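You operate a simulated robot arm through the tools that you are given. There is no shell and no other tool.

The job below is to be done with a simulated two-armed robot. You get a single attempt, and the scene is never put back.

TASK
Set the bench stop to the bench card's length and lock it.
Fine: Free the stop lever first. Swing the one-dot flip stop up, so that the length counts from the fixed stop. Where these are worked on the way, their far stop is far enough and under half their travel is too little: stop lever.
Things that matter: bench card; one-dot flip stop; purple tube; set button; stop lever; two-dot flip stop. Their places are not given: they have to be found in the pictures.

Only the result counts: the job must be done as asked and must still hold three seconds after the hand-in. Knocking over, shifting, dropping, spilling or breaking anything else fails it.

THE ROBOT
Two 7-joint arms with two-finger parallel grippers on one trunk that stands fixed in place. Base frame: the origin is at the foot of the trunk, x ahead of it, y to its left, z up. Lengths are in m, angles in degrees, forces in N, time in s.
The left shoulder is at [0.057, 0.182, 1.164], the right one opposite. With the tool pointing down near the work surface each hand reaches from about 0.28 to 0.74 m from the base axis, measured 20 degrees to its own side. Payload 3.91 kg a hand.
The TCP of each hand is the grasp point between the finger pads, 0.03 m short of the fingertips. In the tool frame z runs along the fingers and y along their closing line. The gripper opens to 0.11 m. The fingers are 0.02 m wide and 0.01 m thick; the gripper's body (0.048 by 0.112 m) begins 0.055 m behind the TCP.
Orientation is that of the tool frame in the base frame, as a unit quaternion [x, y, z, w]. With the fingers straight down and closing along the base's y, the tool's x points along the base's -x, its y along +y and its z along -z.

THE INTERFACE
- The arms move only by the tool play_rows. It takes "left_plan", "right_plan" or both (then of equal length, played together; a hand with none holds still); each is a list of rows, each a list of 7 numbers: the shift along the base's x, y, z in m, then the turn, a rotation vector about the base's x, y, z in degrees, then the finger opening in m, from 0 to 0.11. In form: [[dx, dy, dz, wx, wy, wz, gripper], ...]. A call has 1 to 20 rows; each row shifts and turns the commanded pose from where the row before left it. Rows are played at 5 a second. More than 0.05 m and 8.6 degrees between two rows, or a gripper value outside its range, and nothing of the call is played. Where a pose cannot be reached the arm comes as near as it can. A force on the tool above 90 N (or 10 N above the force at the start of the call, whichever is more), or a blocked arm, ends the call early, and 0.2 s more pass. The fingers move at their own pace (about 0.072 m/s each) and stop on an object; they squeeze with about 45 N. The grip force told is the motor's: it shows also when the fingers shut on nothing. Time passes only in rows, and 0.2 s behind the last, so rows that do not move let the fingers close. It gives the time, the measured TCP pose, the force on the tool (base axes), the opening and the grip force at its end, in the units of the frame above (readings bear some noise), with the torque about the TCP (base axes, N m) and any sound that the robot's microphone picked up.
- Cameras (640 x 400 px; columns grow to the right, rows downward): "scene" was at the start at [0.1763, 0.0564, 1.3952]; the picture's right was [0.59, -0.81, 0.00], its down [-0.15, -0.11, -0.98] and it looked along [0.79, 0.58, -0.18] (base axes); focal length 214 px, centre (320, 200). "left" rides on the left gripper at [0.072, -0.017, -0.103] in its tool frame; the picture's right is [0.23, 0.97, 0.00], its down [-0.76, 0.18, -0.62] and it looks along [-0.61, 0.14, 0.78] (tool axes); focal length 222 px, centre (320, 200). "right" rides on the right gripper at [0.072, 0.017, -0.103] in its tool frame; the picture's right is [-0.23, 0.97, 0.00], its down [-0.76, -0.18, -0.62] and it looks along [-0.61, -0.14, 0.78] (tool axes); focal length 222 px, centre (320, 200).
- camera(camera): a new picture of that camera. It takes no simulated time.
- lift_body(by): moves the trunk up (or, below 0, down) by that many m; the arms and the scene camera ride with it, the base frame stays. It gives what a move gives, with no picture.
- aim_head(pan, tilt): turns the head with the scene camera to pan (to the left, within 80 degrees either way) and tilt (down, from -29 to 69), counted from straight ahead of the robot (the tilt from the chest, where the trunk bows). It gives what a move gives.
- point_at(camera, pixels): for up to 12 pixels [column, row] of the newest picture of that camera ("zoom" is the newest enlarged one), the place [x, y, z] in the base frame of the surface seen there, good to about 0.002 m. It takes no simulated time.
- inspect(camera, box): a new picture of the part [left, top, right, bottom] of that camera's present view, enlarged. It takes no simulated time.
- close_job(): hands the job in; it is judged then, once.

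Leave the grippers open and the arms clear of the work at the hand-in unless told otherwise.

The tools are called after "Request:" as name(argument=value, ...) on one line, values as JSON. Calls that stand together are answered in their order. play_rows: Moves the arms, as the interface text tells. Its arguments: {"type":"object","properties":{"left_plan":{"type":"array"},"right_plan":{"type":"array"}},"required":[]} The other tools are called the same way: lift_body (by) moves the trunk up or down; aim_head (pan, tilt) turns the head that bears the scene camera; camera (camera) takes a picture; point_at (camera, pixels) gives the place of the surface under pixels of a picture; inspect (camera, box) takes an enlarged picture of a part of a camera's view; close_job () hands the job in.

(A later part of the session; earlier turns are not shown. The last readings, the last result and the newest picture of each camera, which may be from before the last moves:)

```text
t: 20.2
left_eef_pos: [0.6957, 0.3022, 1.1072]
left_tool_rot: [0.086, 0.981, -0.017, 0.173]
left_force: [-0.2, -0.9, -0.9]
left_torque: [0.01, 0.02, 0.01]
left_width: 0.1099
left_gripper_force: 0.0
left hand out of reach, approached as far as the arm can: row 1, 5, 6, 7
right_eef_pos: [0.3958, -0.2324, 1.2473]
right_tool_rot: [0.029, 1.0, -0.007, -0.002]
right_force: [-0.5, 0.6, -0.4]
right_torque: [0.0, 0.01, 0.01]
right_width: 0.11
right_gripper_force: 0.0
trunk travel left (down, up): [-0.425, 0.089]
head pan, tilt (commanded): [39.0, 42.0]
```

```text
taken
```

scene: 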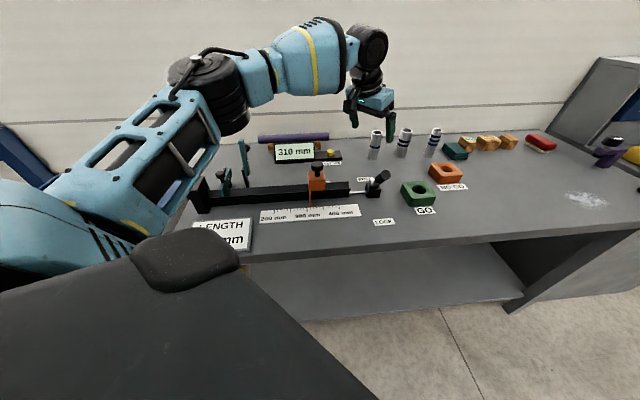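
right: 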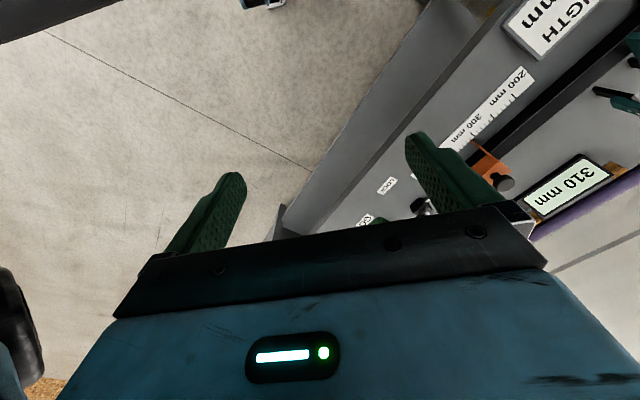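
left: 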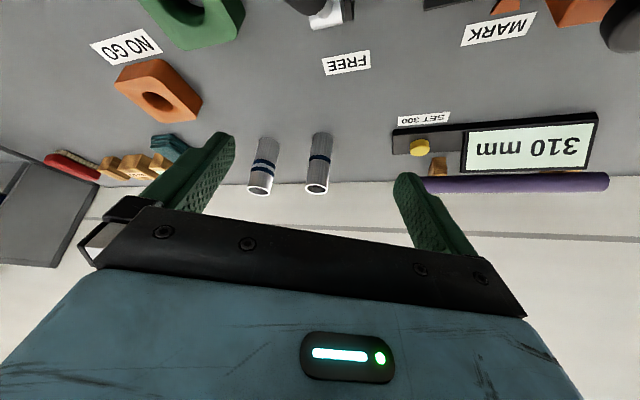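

At about −10° yaw the reach is better, roughly 0.60 m from shoulder to wrist. My plan for freeing:
- Keep this yaw, close the fingers into a post, and tilt to 30°.
- Come down in front of the handle (robot side) and push it over toward FREE.
- Later, for locking, hook the left finger behind the handle.

First I'll move above the starting point and close the fingers.

Request:
play_rows(left_plan=[[-0.0134, -0.0236, 0, -0.58, -3.28, 0, 0.0], [-0.0134, -0.0236, 0, -0.58, -3.28, 0, 0.0], [-0.0134, -0.0236, 0, -0.58, -3.28, 0, 0.0], [-0.0134, -0.0236, 0, 0, 0, 0, 0.0], [-0.0134, -0.0236, 0, 0, 0, 0, 0.0]])

Request:
camera(camera="left")

Request:
camera(camera="scene")

```text
t: 21.4
left_eef_pos: [0.6255, 0.1846, 1.1059]
left_tool_rot: [0.083, 0.962, -0.022, 0.258]
left_force: [-0.3, -0.4, -0.3]
left_torque: [0.01, -0.01, -0.02]
left_width: 0.0
left_gripper_force: 37.8
right_eef_pos: [0.3952, -0.2334, 1.2472]
right_tool_rot: [0.03, 1.0, -0.007, -0.003]
right_force: [-0.7, -0.4, 0.9]
right_torque: [0.02, -0.02, -0.03]
right_width: 0.1099
right_gripper_force: 0.0
trunk travel left (down, up): [-0.425, 0.089]
head pan, tilt (commanded): [39.0, 42.0]
```

```text
taken
```

left: 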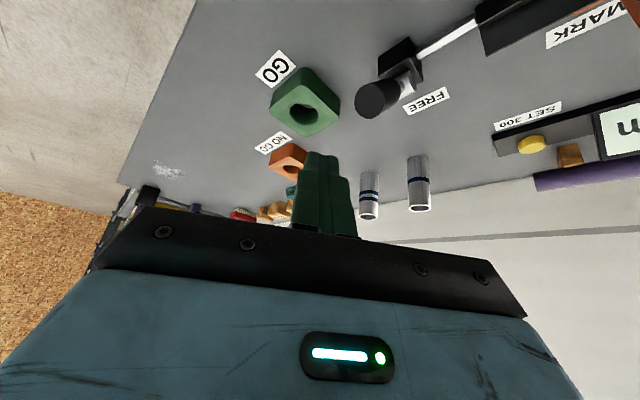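

```text
taken
```

scene: 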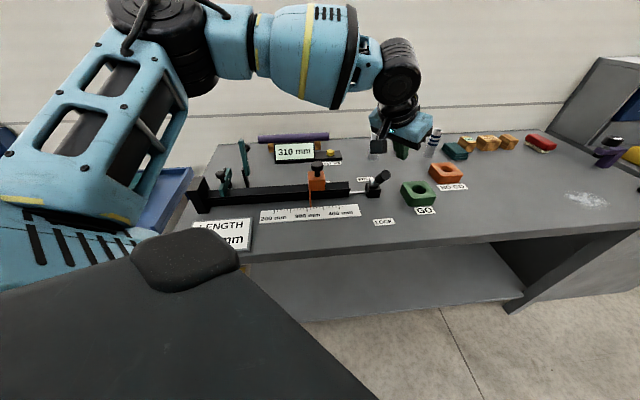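

The fingers are closed and the hand is above the start point. From here the left camera sees the handle end at about (370,98). I'll refine its position in an enlarged view before going down.

Request:
inspect(camera="left", box=[340, 30, 450, 125])

Request:
point_at(camera="left", pixels=[[367, 95], [375, 90], [362, 100], [385, 90], [395, 85], [407, 83], [400, 55], [385, 52], [410, 70], [395, 70], [300, 100], [320, 175]])

```text
4.21 times, centred on (395, 78) of left
```

zoom: 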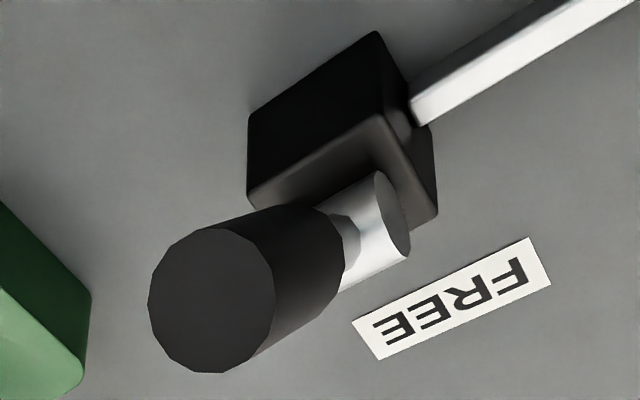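

```text
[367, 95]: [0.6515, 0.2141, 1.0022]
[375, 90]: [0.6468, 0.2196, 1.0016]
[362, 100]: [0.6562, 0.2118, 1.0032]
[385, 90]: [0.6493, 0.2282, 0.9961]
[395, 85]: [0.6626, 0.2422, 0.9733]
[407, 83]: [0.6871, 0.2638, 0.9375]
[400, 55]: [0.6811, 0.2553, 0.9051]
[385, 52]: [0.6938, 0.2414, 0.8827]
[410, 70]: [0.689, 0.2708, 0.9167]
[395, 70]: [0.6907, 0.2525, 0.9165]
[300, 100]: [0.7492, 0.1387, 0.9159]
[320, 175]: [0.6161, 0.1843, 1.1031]
```

The handle's end centre is near (0.653,0.216,1.004), its diameter is about 27 mm, and the block top is at z≈0.917. My start column is about 3 cm in front of it. I'll lower the closed fingers to z≈1.003.

Request:
play_rows(left_plan=[[0, 0, -0.017, 0, 0, 0, 0.0], [0, 0, -0.017, 0, 0, 0, 0.0], [0, 0, -0.017, 0, 0, 0, 0.0], [0, 0, -0.017, 0, 0, 0, 0.0], [0, 0, -0.017, 0, 0, 0, 0.0], [0, 0, -0.018, 0, 0, 0, 0.0]])

Request:
camera(camera="left")

Request:
inspect(camera="scene", box=[320, 120, 460, 220])

```text
t: 22.9
left_eef_pos: [0.6285, 0.1847, 1.0022]
left_tool_rot: [0.084, 0.962, -0.023, 0.259]
left_force: [-0.8, -0.3, 0.8]
left_torque: [0.04, 0.0, 0.0]
left_width: 0.0
left_gripper_force: 37.3
right_eef_pos: [0.396, -0.2328, 1.2471]
right_tool_rot: [0.03, 1.0, -0.007, -0.003]
right_force: [-1.1, 0.7, 0.5]
right_torque: [-0.02, -0.02, -0.01]
right_width: 0.1101
right_gripper_force: 0.1
trunk travel left (down, up): [-0.425, 0.089]
head pan, tilt (commanded): [39.0, 42.0]
```

```text
taken
```

left: 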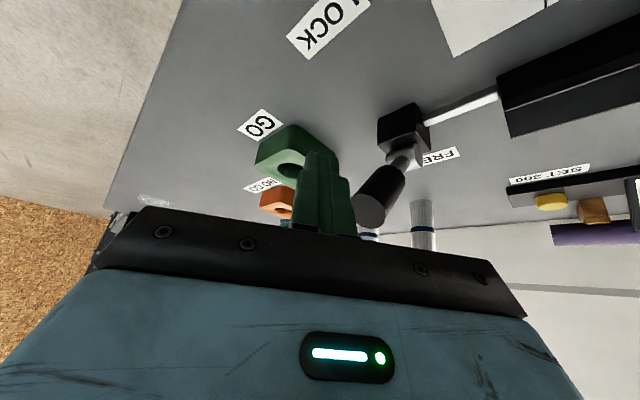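

```text
4.00 times, centred on (390, 170) of scene
```

zoom: 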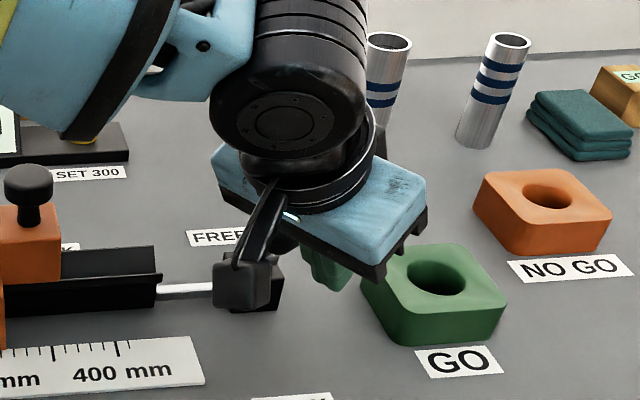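

The closed fingers stand just in front of the handle, which is to the right of them in the left view. I'll push toward FREE in small steps, checking the force and the picture halfway.

Request:
play_rows(left_plan=[[0.0063, 0.0073, 0.0005, 0, 0, 0, 0.0], [0.0063, 0.0073, 0.0005, 0, 0, 0, 0.0], [0.0063, 0.0073, 0.0005, 0, 0, 0, 0.0], [0.0063, 0.0073, 0.0005, 0, 0, 0, 0.0], [0.0063, 0.0073, 0.0005, 0, 0, 0, 0.0], [0.0063, 0.0073, 0.0005, 0, 0, 0, 0.0]])

Request:
camera(camera="left")

```text
t: 24.2
left_eef_pos: [0.666, 0.2297, 1.006]
left_tool_rot: [0.083, 0.962, -0.022, 0.259]
left_force: [0.8, 0.2, -0.7]
left_torque: [0.02, 0.0, -0.01]
left_width: 0.0002
left_gripper_force: 37.5
right_eef_pos: [0.3973, -0.231, 1.248]
right_tool_rot: [0.03, 1.0, -0.007, -0.004]
right_force: [-0.6, -0.4, 0.0]
right_torque: [0.0, 0.0, -0.02]
right_width: 0.1098
right_gripper_force: 0.1
trunk travel left (down, up): [-0.425, 0.089]
head pan, tilt (commanded): [39.0, 42.0]
```

```text
taken
```

left: 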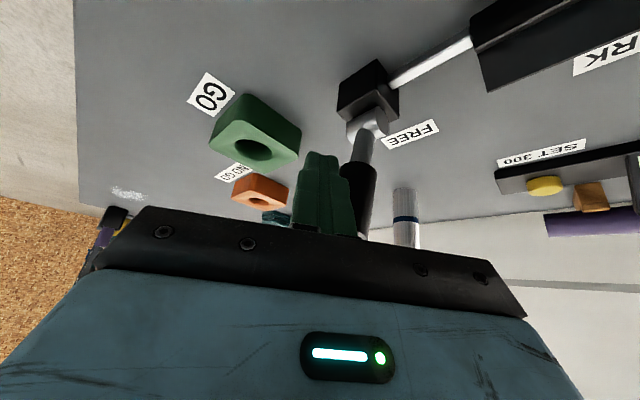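

The handle is turning with the fingers and the force is small. I'll keep pushing toward FREE.

Request:
play_rows(left_plan=[[0.0063, 0.0073, 0.0005, 0, 0, 0, 0.0], [0.0063, 0.0073, 0.0005, 0, 0, 0, 0.0], [0.0063, 0.0073, 0.0005, 0, 0, 0, 0.0], [0.0063, 0.0073, 0.0005, 0, 0, 0, 0.0], [0.0063, 0.0073, 0.0005, 0, 0, 0, 0.0], [0.0063, 0.0073, 0.0005, 0, 0, 0, 0.0]])

Request:
camera(camera="left")

Request:
inspect(camera="scene", box=[320, 120, 460, 220])

```text
t: 25.6
left_eef_pos: [0.697, 0.2665, 1.01]
left_tool_rot: [0.087, 0.963, -0.023, 0.255]
left_force: [-30.9, -19.5, -0.9]
left_torque: [-0.49, 0.77, -0.16]
left_width: 0.0
left_gripper_force: 37.4
right_eef_pos: [0.3916, -0.2365, 1.2488]
right_tool_rot: [0.03, 1.0, -0.006, -0.002]
right_force: [-0.1, -0.1, 0.5]
right_torque: [0.01, -0.01, 0.01]
right_width: 0.11
right_gripper_force: 0.0
trunk travel left (down, up): [-0.425, 0.089]
head pan, tilt (commanded): [39.0, 42.0]
```

```text
taken
```

left: 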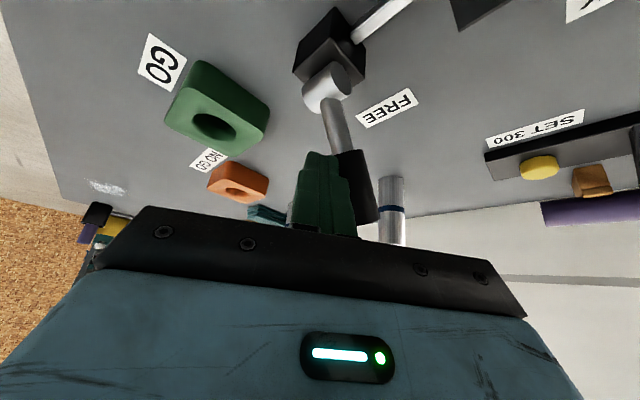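

```text
4.00 times, centred on (390, 170) of scene
```

zoom: 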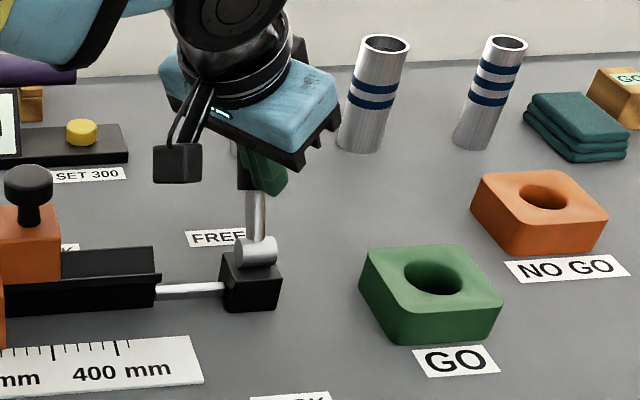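

The force has risen to about 37 N with the handle leaning about 37° to the FREE side, so it seems to be at its far stop. I'll press slightly more to confirm that, then back off.

Request:
play_rows(left_plan=[[0.002, 0.0023, 0, 0, 0, 0, 0.0], [0.002, 0.0023, 0, 0, 0, 0, 0.0]])

Request:
camera(camera="left")

```text
t: 26.2
left_eef_pos: [0.698, 0.2667, 1.0108]
left_tool_rot: [0.089, 0.963, -0.028, 0.254]
left_force: [-39.8, -31.3, -3.6]
left_torque: [-0.8, 1.04, -0.34]
left_width: 0.0001
left_gripper_force: 38.1
right_eef_pos: [0.391, -0.2358, 1.2494]
right_tool_rot: [0.029, 1.0, -0.005, -0.002]
right_force: [0.2, 0.2, -0.6]
right_torque: [0.0, 0.0, -0.03]
right_width: 0.1101
right_gripper_force: 0.1
trunk travel left (down, up): [-0.425, 0.089]
head pan, tilt (commanded): [39.0, 42.0]
```

```text
taken
```

left: 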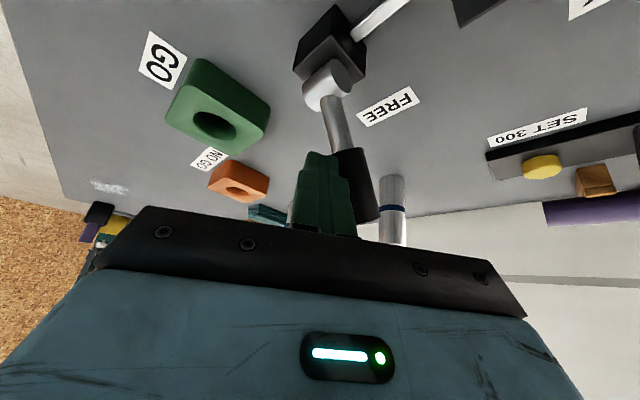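

The force rose to 50 N with no further movement, so the lever is at its FREE stop. I'll back off toward the robot and then lift clear.

Request:
play_rows(left_plan=[[-0.008, -0.009, 0, 0, 0, 0, 0.0], [-0.012, -0.014, 0.002, 0, 0, 0, 0.0], [-0.012, -0.014, 0.01, 0, 0, 0, 0.0], [-0.01, 0, 0.025, 0, 0, 0, 0.0], [0, 0, 0.025, 0, 0, 0, 0.0], [0, 0, 0.025, 0, 0, 0, 0.0], [0, 0, 0.025, 0, 0, 0, 0.0]])

Request:
camera(camera="left")

Request:
inspect(camera="scene", box=[250, 120, 410, 220])

```text
t: 27.9
left_eef_pos: [0.6638, 0.2378, 1.1246]
left_tool_rot: [0.084, 0.962, -0.022, 0.258]
left_force: [-0.3, -0.2, -0.4]
left_torque: [-0.01, -0.01, 0.0]
left_width: 0.0
left_gripper_force: 37.6
right_eef_pos: [0.3955, -0.2328, 1.2485]
right_tool_rot: [0.03, 1.0, -0.006, -0.002]
right_force: [0.1, -0.3, -0.6]
right_torque: [-0.01, 0.01, 0.02]
right_width: 0.1099
right_gripper_force: 0.1
trunk travel left (down, up): [-0.425, 0.089]
head pan, tilt (commanded): [39.0, 42.0]
```

```text
taken
```

left: 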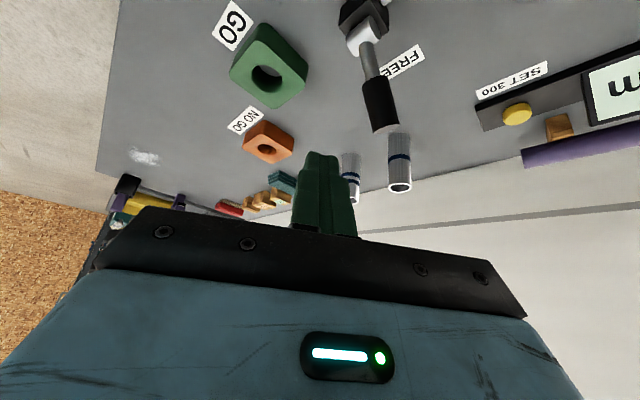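

```text
4.00 times, centred on (330, 170) of scene
```

zoom: 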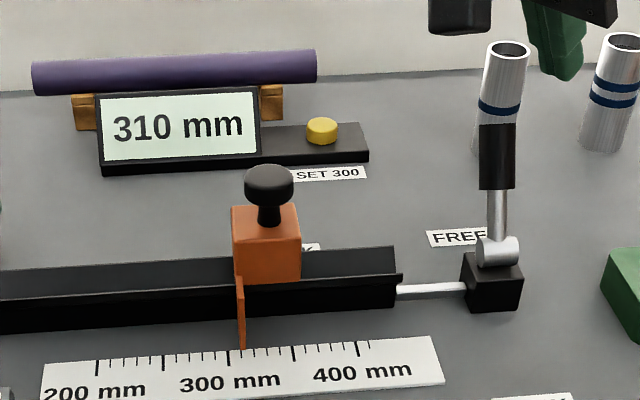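

The lever now stands over on the FREE side and stays there. I'll measure its tip and the purple tube's ends for later, then look closely at the flip stops.

Request:
point_at(camera="zoom", pixels=[[497, 128], [497, 150], [497, 180], [497, 215], [495, 245], [40, 78], [312, 65], [170, 72], [490, 290], [385, 285], [240, 330], [265, 230]])

Request:
inspect(camera="scene", box=[180, 120, 300, 220])

```text
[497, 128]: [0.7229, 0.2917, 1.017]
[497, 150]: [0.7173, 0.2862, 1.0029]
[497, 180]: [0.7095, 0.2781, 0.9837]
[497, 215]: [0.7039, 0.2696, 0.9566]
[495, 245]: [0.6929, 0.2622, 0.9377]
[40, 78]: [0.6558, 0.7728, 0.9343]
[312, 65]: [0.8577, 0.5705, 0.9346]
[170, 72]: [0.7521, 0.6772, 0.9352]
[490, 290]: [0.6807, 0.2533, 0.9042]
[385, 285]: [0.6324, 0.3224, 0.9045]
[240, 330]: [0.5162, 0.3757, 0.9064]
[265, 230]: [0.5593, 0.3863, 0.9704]
```

```text
4.00 times, centred on (240, 170) of scene
```

zoom: 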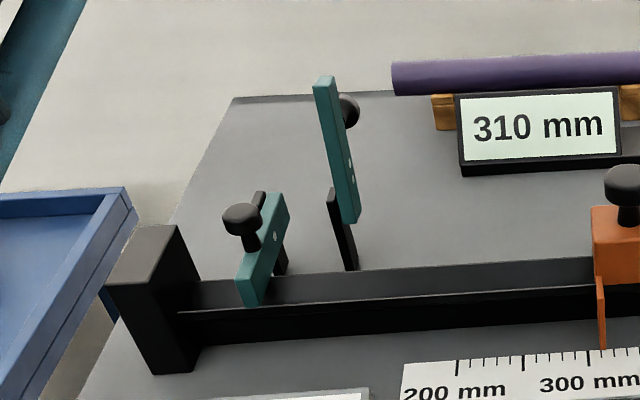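

The purple tube measures about 300 mm, so it is the gauge that goes with "SET 300". The display, the scale and my own measurement all agree on about 310, so the display needs no resetting. Next is the one-dot flip stop. I'll raise the left hand, undo part of the tilt, yaw back to 45° and go over to the flip stops.

Request:
play_rows(left_plan=[[-0.024, 0.022, 0.009, 0.87, 4.93, 0, 0.06], [-0.024, 0.022, 0.009, 0.87, 4.93, 0, 0.11], [-0.024, 0.022, 0.008, 0.87, 4.93, 0, 0.11], [-0.024, 0.022, 0, 0, 0, 6.9, 0.11], [-0.024, 0.022, 0, 0, 0, 6.9, 0.11], [-0.024, 0.022, 0, 0, 0, 6.9, 0.11], [-0.024, 0.022, 0, 0, 0, 6.9, 0.11], [-0.024, 0.022, 0, 0, 0, 6.9, 0.11], [-0.024, 0.022, 0, 0, 0, 6.9, 0.11], [-0.024, 0.022, 0, 0, 0, 6.9, 0.11], [-0.024, 0.022, 0, 0, 0, 6.9, 0.11], [-0.024, 0.022, 0, 0, 0, 0, 0.11], [-0.024, 0.022, 0, 0, 0, 0, 0.11], [-0.024, 0.022, 0, 0, 0, 0, 0.11]])

Request:
camera(camera="left")

Request:
camera(camera="scene")

```text
t: 30.9
left_eef_pos: [0.3259, 0.5476, 1.1473]
left_tool_rot: [-0.38, 0.916, 0.049, 0.121]
left_force: [-0.2, -0.3, -1.0]
left_torque: [-0.02, 0.02, 0.04]
left_width: 0.1101
left_gripper_force: 0.0
right_eef_pos: [0.3945, -0.2341, 1.2484]
right_tool_rot: [0.029, 1.0, -0.006, -0.002]
right_force: [-0.2, -0.3, -0.8]
right_torque: [0.0, 0.02, -0.04]
right_width: 0.1101
right_gripper_force: 0.1
trunk travel left (down, up): [-0.425, 0.089]
head pan, tilt (commanded): [39.0, 42.0]
```

```text
taken
```

left: 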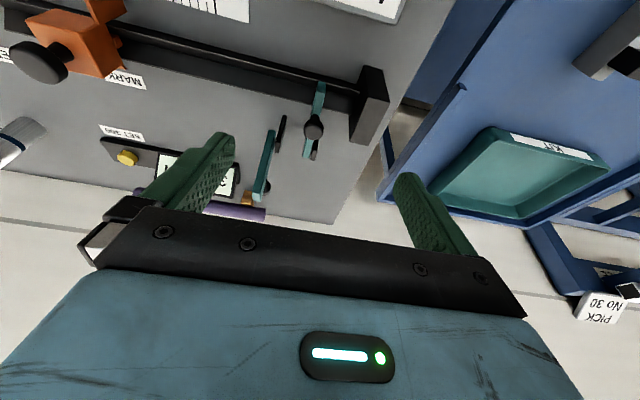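

```text
taken
```

scene: 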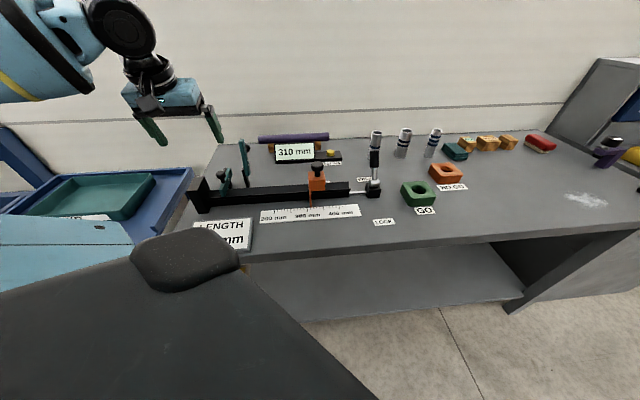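

The pose was reached exactly. The left view shows the one-dot stop at about (315,120), with its knob at (315,128), and the two-dot stop at about (268,160). I'll zoom in and measure them.

Request:
inspect(camera="left", box=[240, 60, 400, 210])

Request:
point_at(camera="zoom", pixels=[[320, 170], [322, 110], [330, 130], [300, 255], [293, 275], [325, 245], [165, 165], [150, 195], [120, 200], [100, 330], [115, 280], [130, 320]])

```text
2.67 times, centred on (320, 135) of left
```

zoom: 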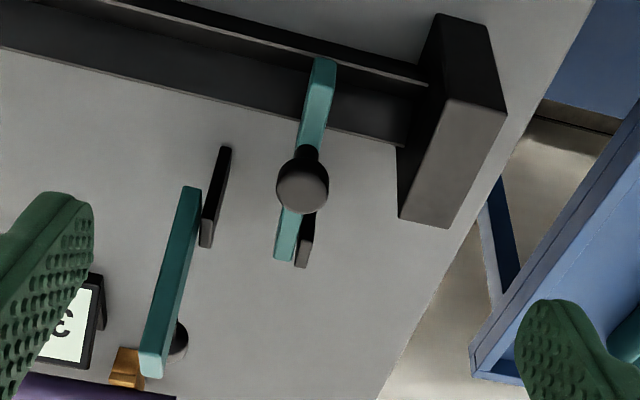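

```text
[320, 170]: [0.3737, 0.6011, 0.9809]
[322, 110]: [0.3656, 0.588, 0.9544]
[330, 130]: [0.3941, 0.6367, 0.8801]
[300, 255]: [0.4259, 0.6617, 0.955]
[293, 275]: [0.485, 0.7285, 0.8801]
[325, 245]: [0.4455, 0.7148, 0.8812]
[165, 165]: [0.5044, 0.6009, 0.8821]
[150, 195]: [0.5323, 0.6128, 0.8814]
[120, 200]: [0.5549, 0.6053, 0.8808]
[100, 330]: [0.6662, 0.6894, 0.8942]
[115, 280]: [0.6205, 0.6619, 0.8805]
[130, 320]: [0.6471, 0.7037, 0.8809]
```

I'll pick points right on the parts this time: the knob head (303,188), arm front end (322,70), arm rear (283,245), bracket (308,235), and the two-dot arm's base (190,200), top (152,360) and knob (180,340).

Request:
point_at(camera="zoom", pixels=[[303, 188], [285, 185], [323, 190], [303, 207], [322, 70], [318, 100], [285, 235], [308, 235], [190, 200], [168, 280], [152, 362], [180, 342]])

Request:
point_at(camera="zoom", pixels=[[216, 175], [207, 240], [312, 62], [334, 65], [276, 258], [294, 260], [303, 152], [142, 360], [163, 368], [300, 262], [305, 110], [330, 112]])

```text
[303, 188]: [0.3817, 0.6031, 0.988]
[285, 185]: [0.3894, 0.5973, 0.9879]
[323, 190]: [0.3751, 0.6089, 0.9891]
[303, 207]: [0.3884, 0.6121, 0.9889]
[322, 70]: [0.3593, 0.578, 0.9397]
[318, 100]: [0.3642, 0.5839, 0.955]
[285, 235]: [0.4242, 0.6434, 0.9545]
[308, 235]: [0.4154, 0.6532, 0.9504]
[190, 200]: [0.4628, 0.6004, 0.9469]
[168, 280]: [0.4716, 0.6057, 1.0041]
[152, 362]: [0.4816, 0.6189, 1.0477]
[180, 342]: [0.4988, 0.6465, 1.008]
```

```text
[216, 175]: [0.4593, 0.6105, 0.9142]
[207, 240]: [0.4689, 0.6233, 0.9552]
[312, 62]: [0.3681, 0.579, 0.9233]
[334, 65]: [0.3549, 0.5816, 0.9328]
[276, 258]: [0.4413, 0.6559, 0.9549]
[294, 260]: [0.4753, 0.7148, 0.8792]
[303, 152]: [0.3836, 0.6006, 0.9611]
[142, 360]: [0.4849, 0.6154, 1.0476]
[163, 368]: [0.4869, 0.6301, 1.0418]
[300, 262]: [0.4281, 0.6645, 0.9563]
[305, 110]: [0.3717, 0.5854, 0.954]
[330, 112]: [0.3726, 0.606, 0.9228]
```

The one-dot knob head is at (0.382,0.603,0.988), the arm top is at z≈0.955 and the pivot is near z≈0.943 at its rear end. The two-dot stop stands up leaning back about 10°, with its top at z≈1.048, only 0.055 m away along the rail, so I must not open the fingers wide there. My plan is to grip the knob with a narrow opening and carry it up and back along its arc. First I'll move to a standoff with the fingers at 0.05 m and 30° tilt.

Request:
play_rows(left_plan=[[0.0068, 0.0068, -0.0235, 3.535, -3.535, 0, 0.05], [0.0068, 0.0068, -0.0235, 3.535, -3.535, 0, 0.05], [0.0068, 0.0068, -0.0235, 3.535, -3.535, 0, 0.05], [0.0068, 0.0064, -0.0235, 0, 0, 0, 0.05]])

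Request:
camera(camera="left")

Request:
inspect(camera="scene", box=[120, 80, 300, 220])

```text
t: 31.9
left_eef_pos: [0.3581, 0.5747, 1.0529]
left_tool_rot: [-0.372, 0.892, 0.098, 0.24]
left_force: [0.0, 0.2, 0.2]
left_torque: [-0.01, 0.0, -0.01]
left_width: 0.0502
left_gripper_force: 0.2
right_eef_pos: [0.3963, -0.2327, 1.2469]
right_tool_rot: [0.03, 1.0, -0.007, -0.004]
right_force: [-0.6, -0.2, -0.2]
right_torque: [0.01, 0.02, -0.01]
right_width: 0.1101
right_gripper_force: 0.0
trunk travel left (down, up): [-0.425, 0.089]
head pan, tilt (commanded): [39.0, 42.0]
```

```text
taken
```

left: 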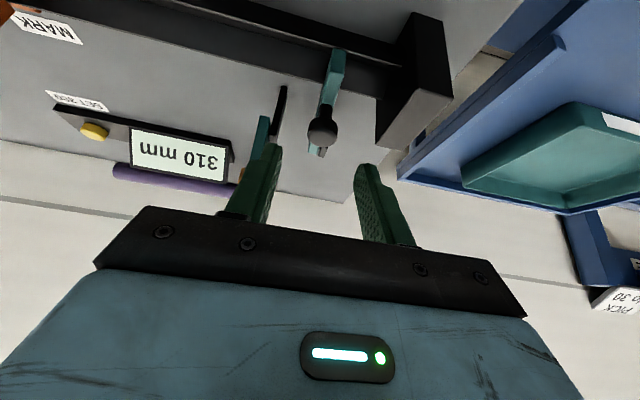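

```text
2.86 times, centred on (210, 150) of scene
```

zoom: 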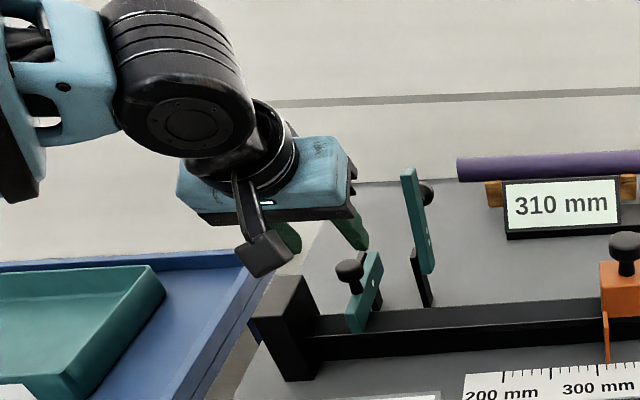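

The fingers point at the knob, which lies between them at (322,130). I'll shift about 3 mm along the rail to centre it and go in along the finger direction.

Request:
play_rows(left_plan=[[0.0059, 0.007, -0.017, 0, 0, 0, 0.05], [0.0059, 0.007, -0.017, 0, 0, 0, 0.05], [0.0059, 0.007, -0.017, 0, 0, 0, 0.05], [0.0059, 0.007, -0.017, 0, 0, 0, 0.05]])

Request:
camera(camera="left")

Request:
inspect(camera="scene", box=[150, 110, 300, 220])

```text
t: 32.9
left_eef_pos: [0.3797, 0.6031, 0.9845]
left_tool_rot: [-0.371, 0.892, 0.099, 0.24]
left_force: [0.2, -0.3, 0.6]
left_torque: [0.03, -0.01, -0.02]
left_width: 0.05
left_gripper_force: 0.0
right_eef_pos: [0.3956, -0.2327, 1.2479]
right_tool_rot: [0.03, 1.0, -0.007, -0.003]
right_force: [-0.3, 0.2, 0.0]
right_torque: [0.0, -0.01, -0.02]
right_width: 0.11
right_gripper_force: 0.1
trunk travel left (down, up): [-0.425, 0.089]
head pan, tilt (commanded): [39.0, 42.0]
```

```text
taken
```

left: 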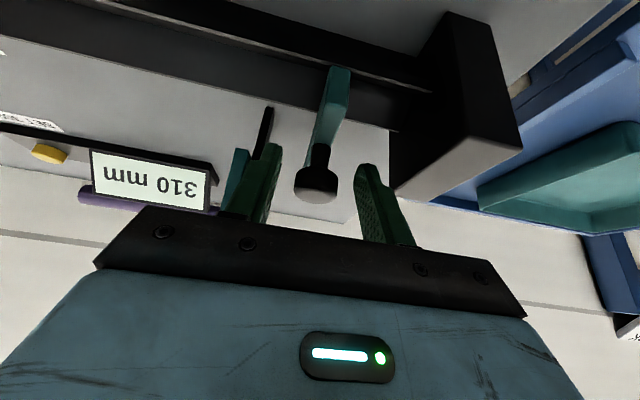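

```text
3.64 times, centred on (225, 165) of scene
```

zoom: 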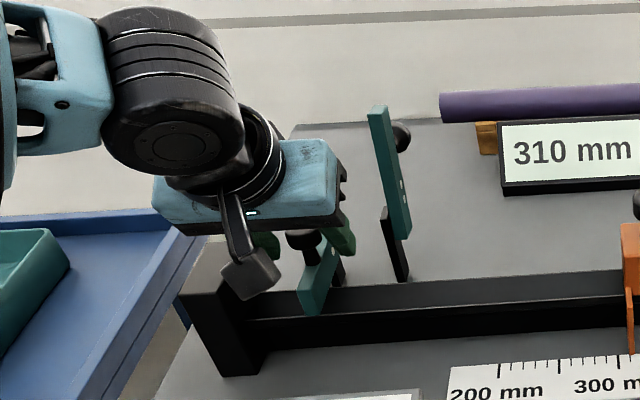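

The knob is centred between the fingers at (316,170). I'll close on it now.

Request:
play_rows(left_plan=[[0, 0, 0, 0, 0, 0, 0.03], [0, 0, 0, 0, 0, 0, 0.01], [0, 0, 0, 0, 0, 0, 0.01], [0, 0, 0, 0, 0, 0, 0.01]])

Request:
camera(camera="left")

```text
t: 33.9
left_eef_pos: [0.3802, 0.6008, 0.9835]
left_tool_rot: [-0.37, 0.892, 0.098, 0.24]
left_force: [8.4, -7.6, -2.4]
left_torque: [-0.1, -0.11, -0.13]
left_width: 0.0248
left_gripper_force: 45.1
right_eef_pos: [0.3975, -0.2344, 1.2473]
right_tool_rot: [0.03, 1.0, -0.006, -0.003]
right_force: [-0.3, 0.0, 0.7]
right_torque: [-0.01, 0.03, -0.02]
right_width: 0.1099
right_gripper_force: 0.0
trunk travel left (down, up): [-0.425, 0.089]
head pan, tilt (commanded): [39.0, 42.0]
```

```text
taken
```

left: 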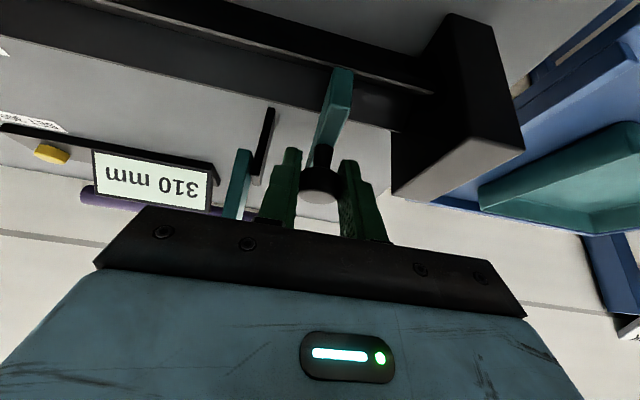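

The knob is held with 0.0248 m between the fingers. I'll carry it along its arc about the pivot, doing the first 50° now while watching the force.

Request:
play_rows(left_plan=[[0.0067, 0.0047, 0.0118, 0, 0, 0, 0.01], [0.0071, 0.0071, 0.0101, 0, 0, 0, 0.01], [0.0082, 0.0082, 0.0083, 0, 0, 0, 0.01], [0.0091, 0.0091, 0.0062, 0, 0, 0, 0.01], [0.0098, 0.0098, 0.0038, 0, 0, 0, 0.01]])

Request:
camera(camera="left")

Request:
inspect(camera="scene", box=[150, 110, 300, 220])

```text
t: 35.0
left_eef_pos: [0.4197, 0.6399, 1.0285]
left_tool_rot: [-0.372, 0.891, 0.1, 0.24]
left_force: [-10.1, -10.5, 0.9]
left_torque: [-0.8, 0.84, 0.0]
left_width: 0.0229
left_gripper_force: 45.2
right_eef_pos: [0.3941, -0.2349, 1.2479]
right_tool_rot: [0.029, 1.0, -0.007, -0.002]
right_force: [-0.2, 0.0, 0.4]
right_torque: [-0.01, 0.0, 0.02]
right_width: 0.1103
right_gripper_force: 0.0
trunk travel left (down, up): [-0.425, 0.089]
head pan, tilt (commanded): [39.0, 42.0]
```

```text
taken
```

left: 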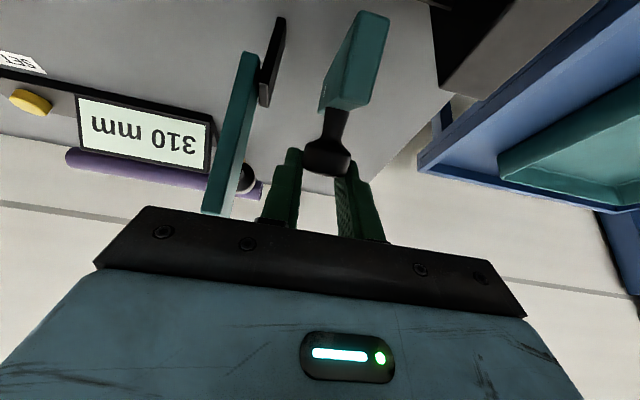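

```text
3.64 times, centred on (225, 165) of scene
```

zoom: 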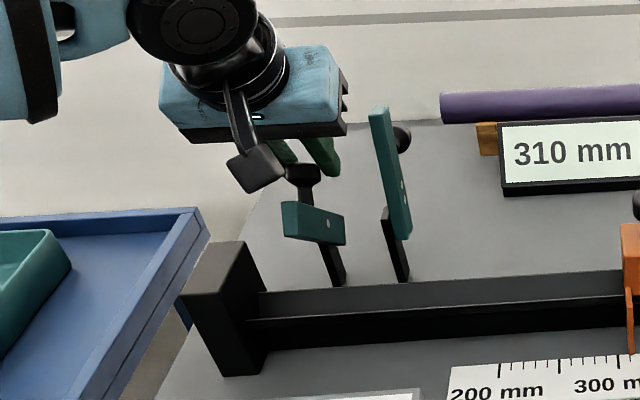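

The arm is rising, but the knob has slid toward the fingertips, at (327,155) in the left view. I'll measure where the knob and arm are before continuing.

Request:
point_at(camera="left", pixels=[[327, 155], [318, 160], [340, 160], [335, 125], [350, 90], [375, 25], [340, 60], [330, 100], [245, 90], [215, 205], [270, 60], [292, 160]])

Request:
point_at(camera="zoom", pixels=[[302, 172], [290, 172], [315, 172], [303, 190], [287, 215], [300, 235], [335, 225], [340, 210], [335, 260], [300, 212], [330, 150], [285, 150]])

```text
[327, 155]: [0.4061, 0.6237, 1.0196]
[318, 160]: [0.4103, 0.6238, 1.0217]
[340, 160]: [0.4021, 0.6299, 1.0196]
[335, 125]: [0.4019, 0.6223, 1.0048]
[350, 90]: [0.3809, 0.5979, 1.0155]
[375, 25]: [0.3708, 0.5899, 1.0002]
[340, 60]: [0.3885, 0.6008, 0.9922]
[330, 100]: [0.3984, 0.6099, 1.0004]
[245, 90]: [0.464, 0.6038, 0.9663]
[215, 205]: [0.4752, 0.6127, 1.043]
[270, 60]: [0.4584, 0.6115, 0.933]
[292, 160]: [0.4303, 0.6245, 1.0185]
```

```text
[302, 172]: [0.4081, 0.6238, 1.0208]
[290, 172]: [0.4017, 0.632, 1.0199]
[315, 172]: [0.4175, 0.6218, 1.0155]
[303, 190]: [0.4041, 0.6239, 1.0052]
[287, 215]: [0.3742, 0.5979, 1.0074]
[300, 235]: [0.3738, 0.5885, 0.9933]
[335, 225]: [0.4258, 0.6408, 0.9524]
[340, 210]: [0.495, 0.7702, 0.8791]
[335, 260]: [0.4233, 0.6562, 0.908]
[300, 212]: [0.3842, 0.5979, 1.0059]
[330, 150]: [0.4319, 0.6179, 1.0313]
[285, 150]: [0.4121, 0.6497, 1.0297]
```

The knob has lagged about 2 cm behind the fingers, with roughly 14 N of resistance, so the hinge has some friction and the grip slid. The arm is up about 37°. I'll open the fingers a little to see whether the arm stays where it is. If it does, I can push its underside from the front.

Request:
play_rows(left_plan=[[0, 0, 0, 0, 0, 0, 0.045], [0, 0, 0, 0, 0, 0, 0.045]])

Request:
inspect(camera="scene", box=[150, 110, 300, 220])

Request:
camera(camera="left")

```text
t: 35.6
left_eef_pos: [0.4208, 0.6402, 1.0263]
left_tool_rot: [-0.372, 0.891, 0.099, 0.24]
left_force: [-0.1, 0.3, 0.7]
left_torque: [-0.03, -0.03, 0.04]
left_width: 0.0451
left_gripper_force: 0.1
right_eef_pos: [0.395, -0.2338, 1.2484]
right_tool_rot: [0.03, 1.0, -0.007, -0.002]
right_force: [0.5, -0.1, -0.2]
right_torque: [-0.02, -0.01, 0.0]
right_width: 0.11
right_gripper_force: 0.1
trunk travel left (down, up): [-0.425, 0.089]
head pan, tilt (commanded): [39.0, 42.0]
```

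```text
3.64 times, centred on (225, 165) of scene
```

zoom: 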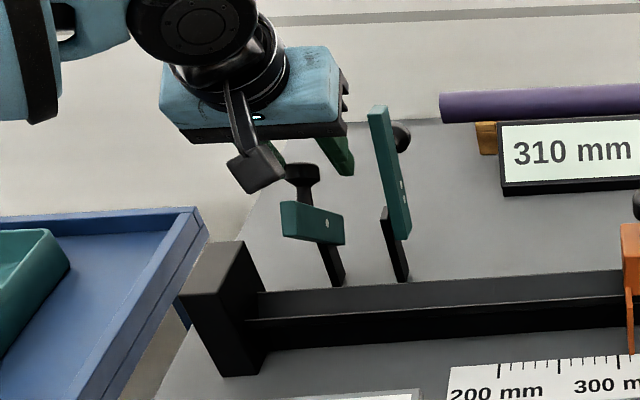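

```text
taken
```

left: 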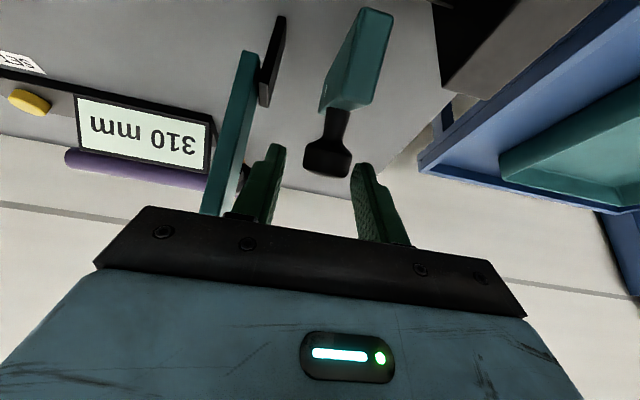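

The arm stays at about 37° by hinge friction when released. I'll withdraw the fingers along their own direction, close them, and come down in front of the raised arm end, ready to push its underside from the front.

Request:
play_rows(left_plan=[[-0.0071, -0.0071, 0.0174, 0, 0, 0, 0.045], [-0.0071, -0.0071, 0.0174, 0, 0, 0, 0.045], [-0.0071, -0.0071, 0.0174, 0, 0, 0, 0.045], [-0.012, -0.012, 0.003, 0, 0, 0, 0.02], [-0.012, -0.012, 0, 0, 0, 0, 0.0], [-0.012, -0.012, 0, 0, 0, 0, 0.0], [-0.012, -0.012, 0, 0, 0, 0, 0.0], [-0.012, -0.012, 0, 0, 0, 0, 0.0], [0, 0, -0.02, 0, 0, 0, 0.0], [0, 0, -0.02, 0, 0, 0, 0.0], [0, 0, -0.02, 0, 0, 0, 0.0], [0, 0, -0.02, 0, 0, 0, 0.0]])

Request:
camera(camera="left")

Request:
inspect(camera="scene", box=[150, 110, 300, 220])

```text
t: 38.2
left_eef_pos: [0.3359, 0.5595, 1.0018]
left_tool_rot: [-0.37, 0.892, 0.098, 0.239]
left_force: [-0.2, -1.2, 0.8]
left_torque: [-0.02, 0.04, 0.02]
left_width: 0.0001
left_gripper_force: 38.7
right_eef_pos: [0.3954, -0.2331, 1.2479]
right_tool_rot: [0.03, 1.0, -0.006, -0.003]
right_force: [0.0, 0.3, 0.4]
right_torque: [0.01, 0.0, 0.01]
right_width: 0.11
right_gripper_force: 0.1
trunk travel left (down, up): [-0.425, 0.089]
head pan, tilt (commanded): [39.0, 42.0]
```

```text
taken
```

left: 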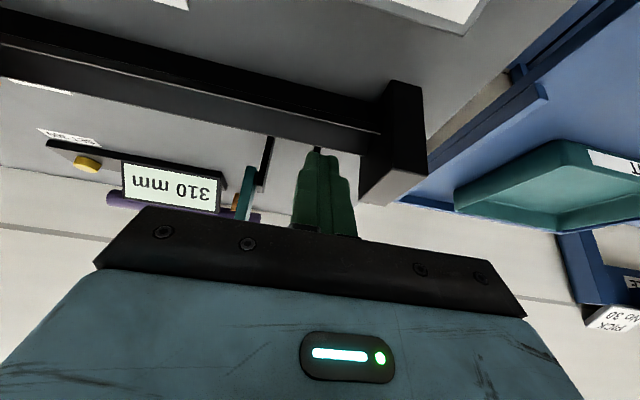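

```text
3.64 times, centred on (225, 165) of scene
```

zoom: 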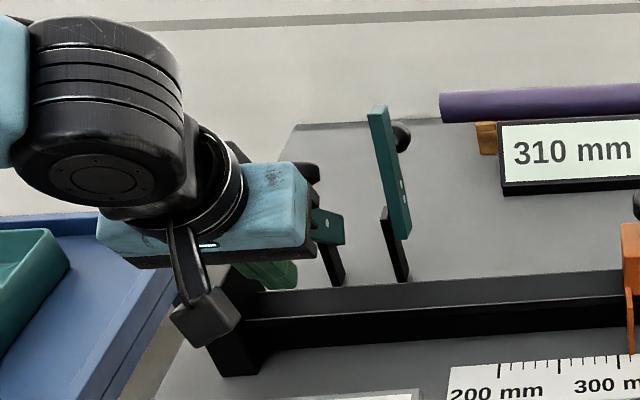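

The closed fingers are in front of and below the raised arm end, lined up with it. Now I'll push outward and slightly up, half the way first.

Request:
play_rows(left_plan=[[0.0078, 0.0075, 0.004, 0, 0, 0, 0.0], [0.0078, 0.0075, 0.004, 0, 0, 0, 0.0], [0.0078, 0.0075, 0.004, 0, 0, 0, 0.0], [0.0078, 0.0075, 0.004, 0, 0, 0, 0.0], [0.0078, 0.0075, 0.004, 0, 0, 0, 0.0]])

Request:
inspect(camera="scene", box=[150, 110, 300, 220])

Request:
camera(camera="left")

```text
t: 39.5
left_eef_pos: [0.3775, 0.5973, 1.0195]
left_tool_rot: [-0.371, 0.892, 0.099, 0.239]
left_force: [-0.1, 0.3, -0.3]
left_torque: [0.02, 0.02, 0.01]
left_width: 0.0
left_gripper_force: 37.7
right_eef_pos: [0.3956, -0.2326, 1.2472]
right_tool_rot: [0.031, 1.0, -0.007, -0.002]
right_force: [-0.3, 0.1, 0.0]
right_torque: [0.03, 0.0, -0.02]
right_width: 0.1101
right_gripper_force: 0.1
trunk travel left (down, up): [-0.425, 0.089]
head pan, tilt (commanded): [39.0, 42.0]
```

```text
3.64 times, centred on (225, 165) of scene
```

zoom: 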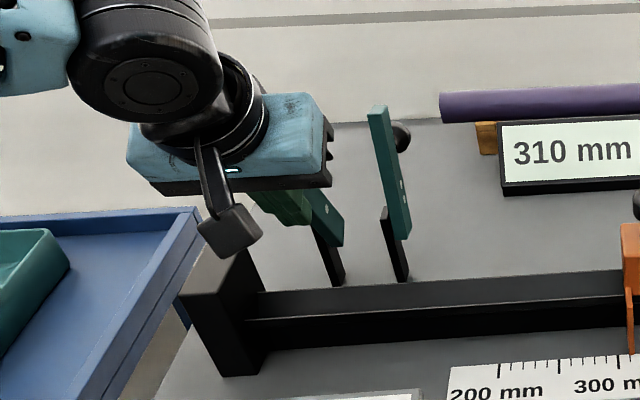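

```text
taken
```

left: 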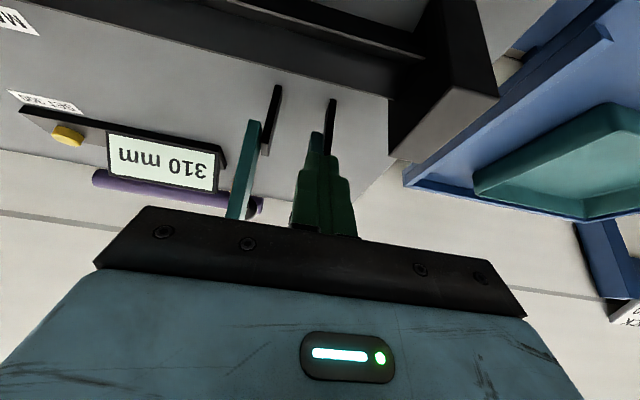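

The arm is turning up, now about 55–60°, with little force. I'll keep pushing the rest of the way.

Request:
play_rows(left_plan=[[0.0076, 0.0076, 0.0043, 0, 0, 0, 0.0], [0.0076, 0.0076, 0.0043, 0, 0, 0, 0.0], [0.0076, 0.0076, 0.0043, 0, 0, 0, 0.0], [0.0076, 0.0076, 0.0043, 0, 0, 0, 0.0]])

Request:
inspect(camera="scene", box=[150, 110, 300, 220])

Request:
camera(camera="left")

```text
t: 40.5
left_eef_pos: [0.4095, 0.6273, 1.0368]
left_tool_rot: [-0.371, 0.892, 0.099, 0.239]
left_force: [0.6, 0.5, 0.8]
left_torque: [0.04, 0.0, -0.01]
left_width: 0.0
left_gripper_force: 37.9
right_eef_pos: [0.3957, -0.2323, 1.2461]
right_tool_rot: [0.03, 1.0, -0.007, -0.003]
right_force: [0.4, -0.4, -0.2]
right_torque: [-0.02, -0.02, 0.04]
right_width: 0.1099
right_gripper_force: 0.1
trunk travel left (down, up): [-0.425, 0.089]
head pan, tilt (commanded): [39.0, 42.0]
```

```text
3.64 times, centred on (225, 165) of scene
```

zoom: 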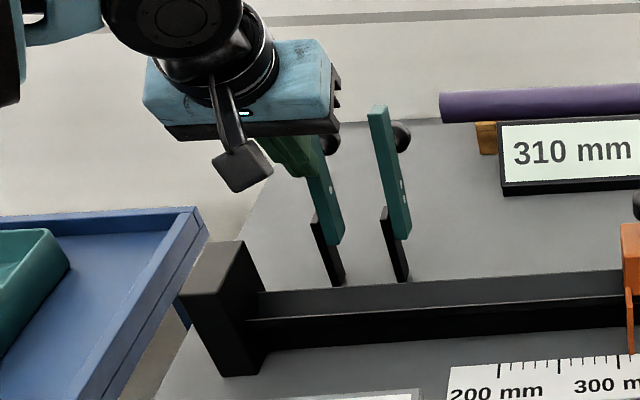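

```text
taken
```

left: 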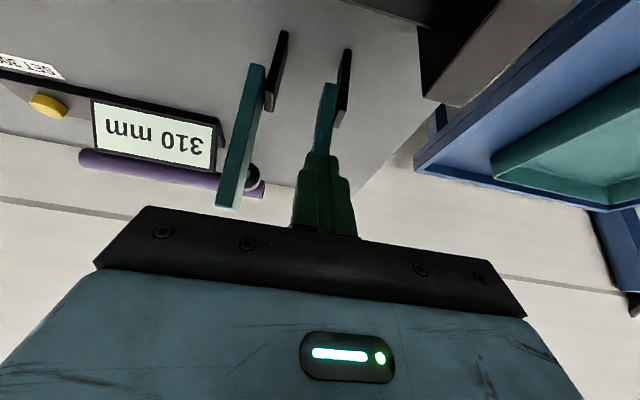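

The one-dot arm is now nearly upright, next to the two-dot one. I'll press a little farther in small steps until its back stop is felt.

Request:
play_rows(left_plan=[[0.0035, 0.0035, 0, 0, 0, 0, 0.0], [0.0035, 0.0035, 0, 0, 0, 0, 0.0], [0.0025, 0.0025, 0, 0, 0, 0, 0.0]])

Request:
inspect(camera="scene", box=[150, 110, 300, 220])

```text
t: 41.2
left_eef_pos: [0.4142, 0.6343, 1.0394]
left_tool_rot: [-0.371, 0.892, 0.098, 0.238]
left_force: [-15.1, -16.5, 0.3]
left_torque: [-0.54, 0.08, 0.04]
left_width: 0.0
left_gripper_force: 38.0
right_eef_pos: [0.3942, -0.2355, 1.248]
right_tool_rot: [0.03, 1.0, -0.006, -0.001]
right_force: [0.2, -0.1, -0.3]
right_torque: [-0.02, 0.05, 0.0]
right_width: 0.1099
right_gripper_force: 0.0
trunk travel left (down, up): [-0.425, 0.089]
head pan, tilt (commanded): [39.0, 42.0]
```

```text
3.64 times, centred on (225, 165) of scene
```

zoom: 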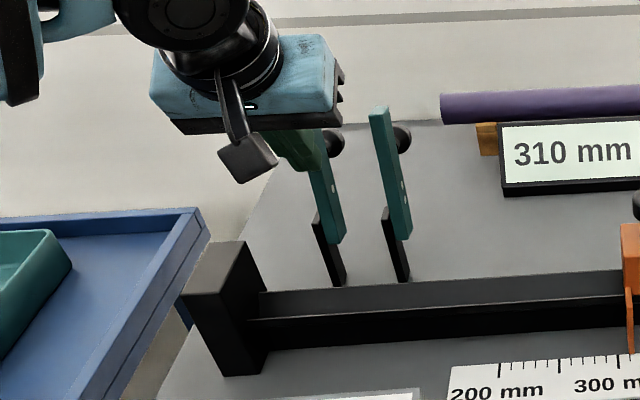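

A 22 N reaction shows the arm is at its back stop, parallel to the two-dot one. I'll back away and check that it stays.

Request:
play_rows(left_plan=[[-0.008, -0.008, 0.002, 0, 0, 0, 0.0], [-0.012, -0.012, 0.01, 0, 0, 0, 0.0], [-0.012, -0.012, 0.02, 0, 0, 0, 0.0], [-0.012, -0.012, 0.025, 0, 0, 0, 0.0], [-0.005, -0.005, 0.025, 0, 0, 0, 0.0], [0, -0.01, 0.02, 0, 0, 0, 0.05]])

Request:
camera(camera="left")

Request:
inspect(camera="scene", box=[150, 110, 300, 220])

```text
t: 42.6
left_eef_pos: [0.3696, 0.5773, 1.1399]
left_tool_rot: [-0.37, 0.892, 0.099, 0.24]
left_force: [0.1, -0.3, 0.2]
left_torque: [0.0, 0.01, 0.01]
left_width: 0.0502
left_gripper_force: 0.5
right_eef_pos: [0.395, -0.2339, 1.2474]
right_tool_rot: [0.029, 1.0, -0.006, -0.002]
right_force: [0.1, -0.2, 0.0]
right_torque: [0.0, 0.03, 0.01]
right_width: 0.1101
right_gripper_force: 0.0
trunk travel left (down, up): [-0.425, 0.089]
head pan, tilt (commanded): [39.0, 42.0]
```

```text
taken
```

left: 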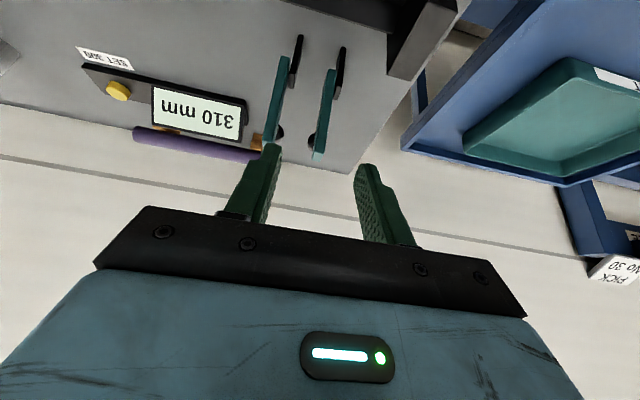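

```text
3.64 times, centred on (225, 165) of scene
```

zoom: 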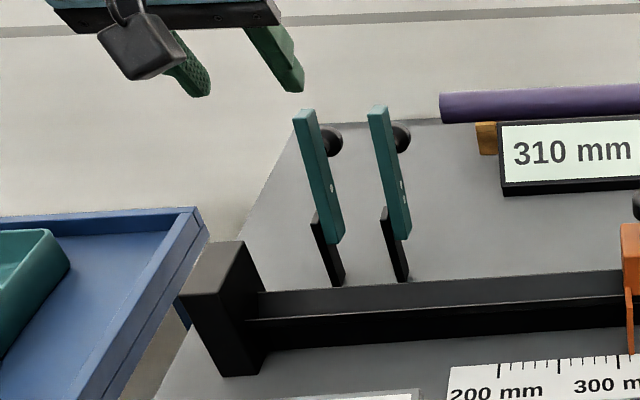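

Both flip stops now stand up, and the lever is free. Next is the slide, which still reads 310. I'll bring the left hand to a standoff near its knob and look.

Request:
play_rows(left_plan=[[0.0178, -0.0248, 0, 0, 0, 0, 0.06], [0.0178, -0.0248, 0, 0, 0, 0, 0.06], [0.0178, -0.0248, -0.005, 0, 0, 0, 0.06], [0.0178, -0.0248, -0.005, 0, 0, 0, 0.06], [0.0178, -0.0248, -0.005, 0, 0, 0, 0.06], [0.0178, -0.0248, -0.008, 0, 0, 0, 0.06], [0.0178, -0.0248, -0.008, 0, 0, 0, 0.06], [0.0178, -0.0248, -0.008, 0, 0, 0, 0.06], [0.0178, -0.0248, -0.008, 0, 0, 0, 0.06]])

Request:
camera(camera="left")

Request:
inspect(camera="left", box=[220, 20, 420, 170])

```text
t: 44.6
left_eef_pos: [0.5291, 0.3539, 1.0936]
left_tool_rot: [-0.371, 0.892, 0.099, 0.239]
left_force: [-0.1, -0.2, 0.0]
left_torque: [0.02, 0.03, 0.01]
left_width: 0.06
left_gripper_force: 0.0
right_eef_pos: [0.3961, -0.2332, 1.2472]
right_tool_rot: [0.029, 1.0, -0.006, -0.003]
right_force: [0.4, 0.4, 0.2]
right_torque: [0.03, 0.02, -0.01]
right_width: 0.1102
right_gripper_force: 0.0
trunk travel left (down, up): [-0.425, 0.089]
head pan, tilt (commanded): [39.0, 42.0]
```

```text
taken
```

left: 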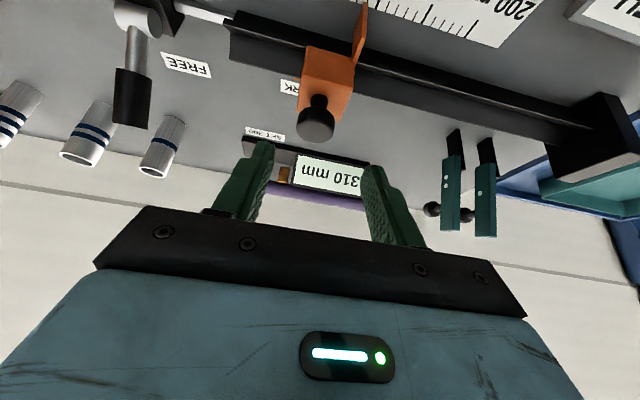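

```text
2.67 times, centred on (320, 95) of left
```

zoom: 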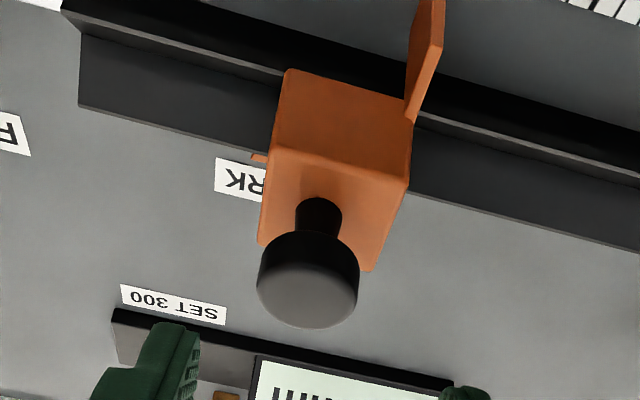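

The knob's top face is centred at about (308,288) in the enlarged view. I'll measure it and the slide's body.

Request:
point_at(camera="zoom", pixels=[[308, 288], [262, 280], [355, 290], [308, 322], [308, 245], [285, 75], [410, 115], [275, 150], [405, 180], [425, 60], [412, 70], [340, 110]])

```text
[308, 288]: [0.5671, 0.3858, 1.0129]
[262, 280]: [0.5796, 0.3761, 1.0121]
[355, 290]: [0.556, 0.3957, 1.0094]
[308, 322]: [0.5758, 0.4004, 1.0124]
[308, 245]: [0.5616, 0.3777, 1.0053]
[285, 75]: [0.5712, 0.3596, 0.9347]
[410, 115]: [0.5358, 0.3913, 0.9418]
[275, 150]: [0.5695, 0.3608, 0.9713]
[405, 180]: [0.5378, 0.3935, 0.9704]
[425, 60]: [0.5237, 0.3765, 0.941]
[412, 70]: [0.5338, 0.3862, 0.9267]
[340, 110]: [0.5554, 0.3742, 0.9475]
```

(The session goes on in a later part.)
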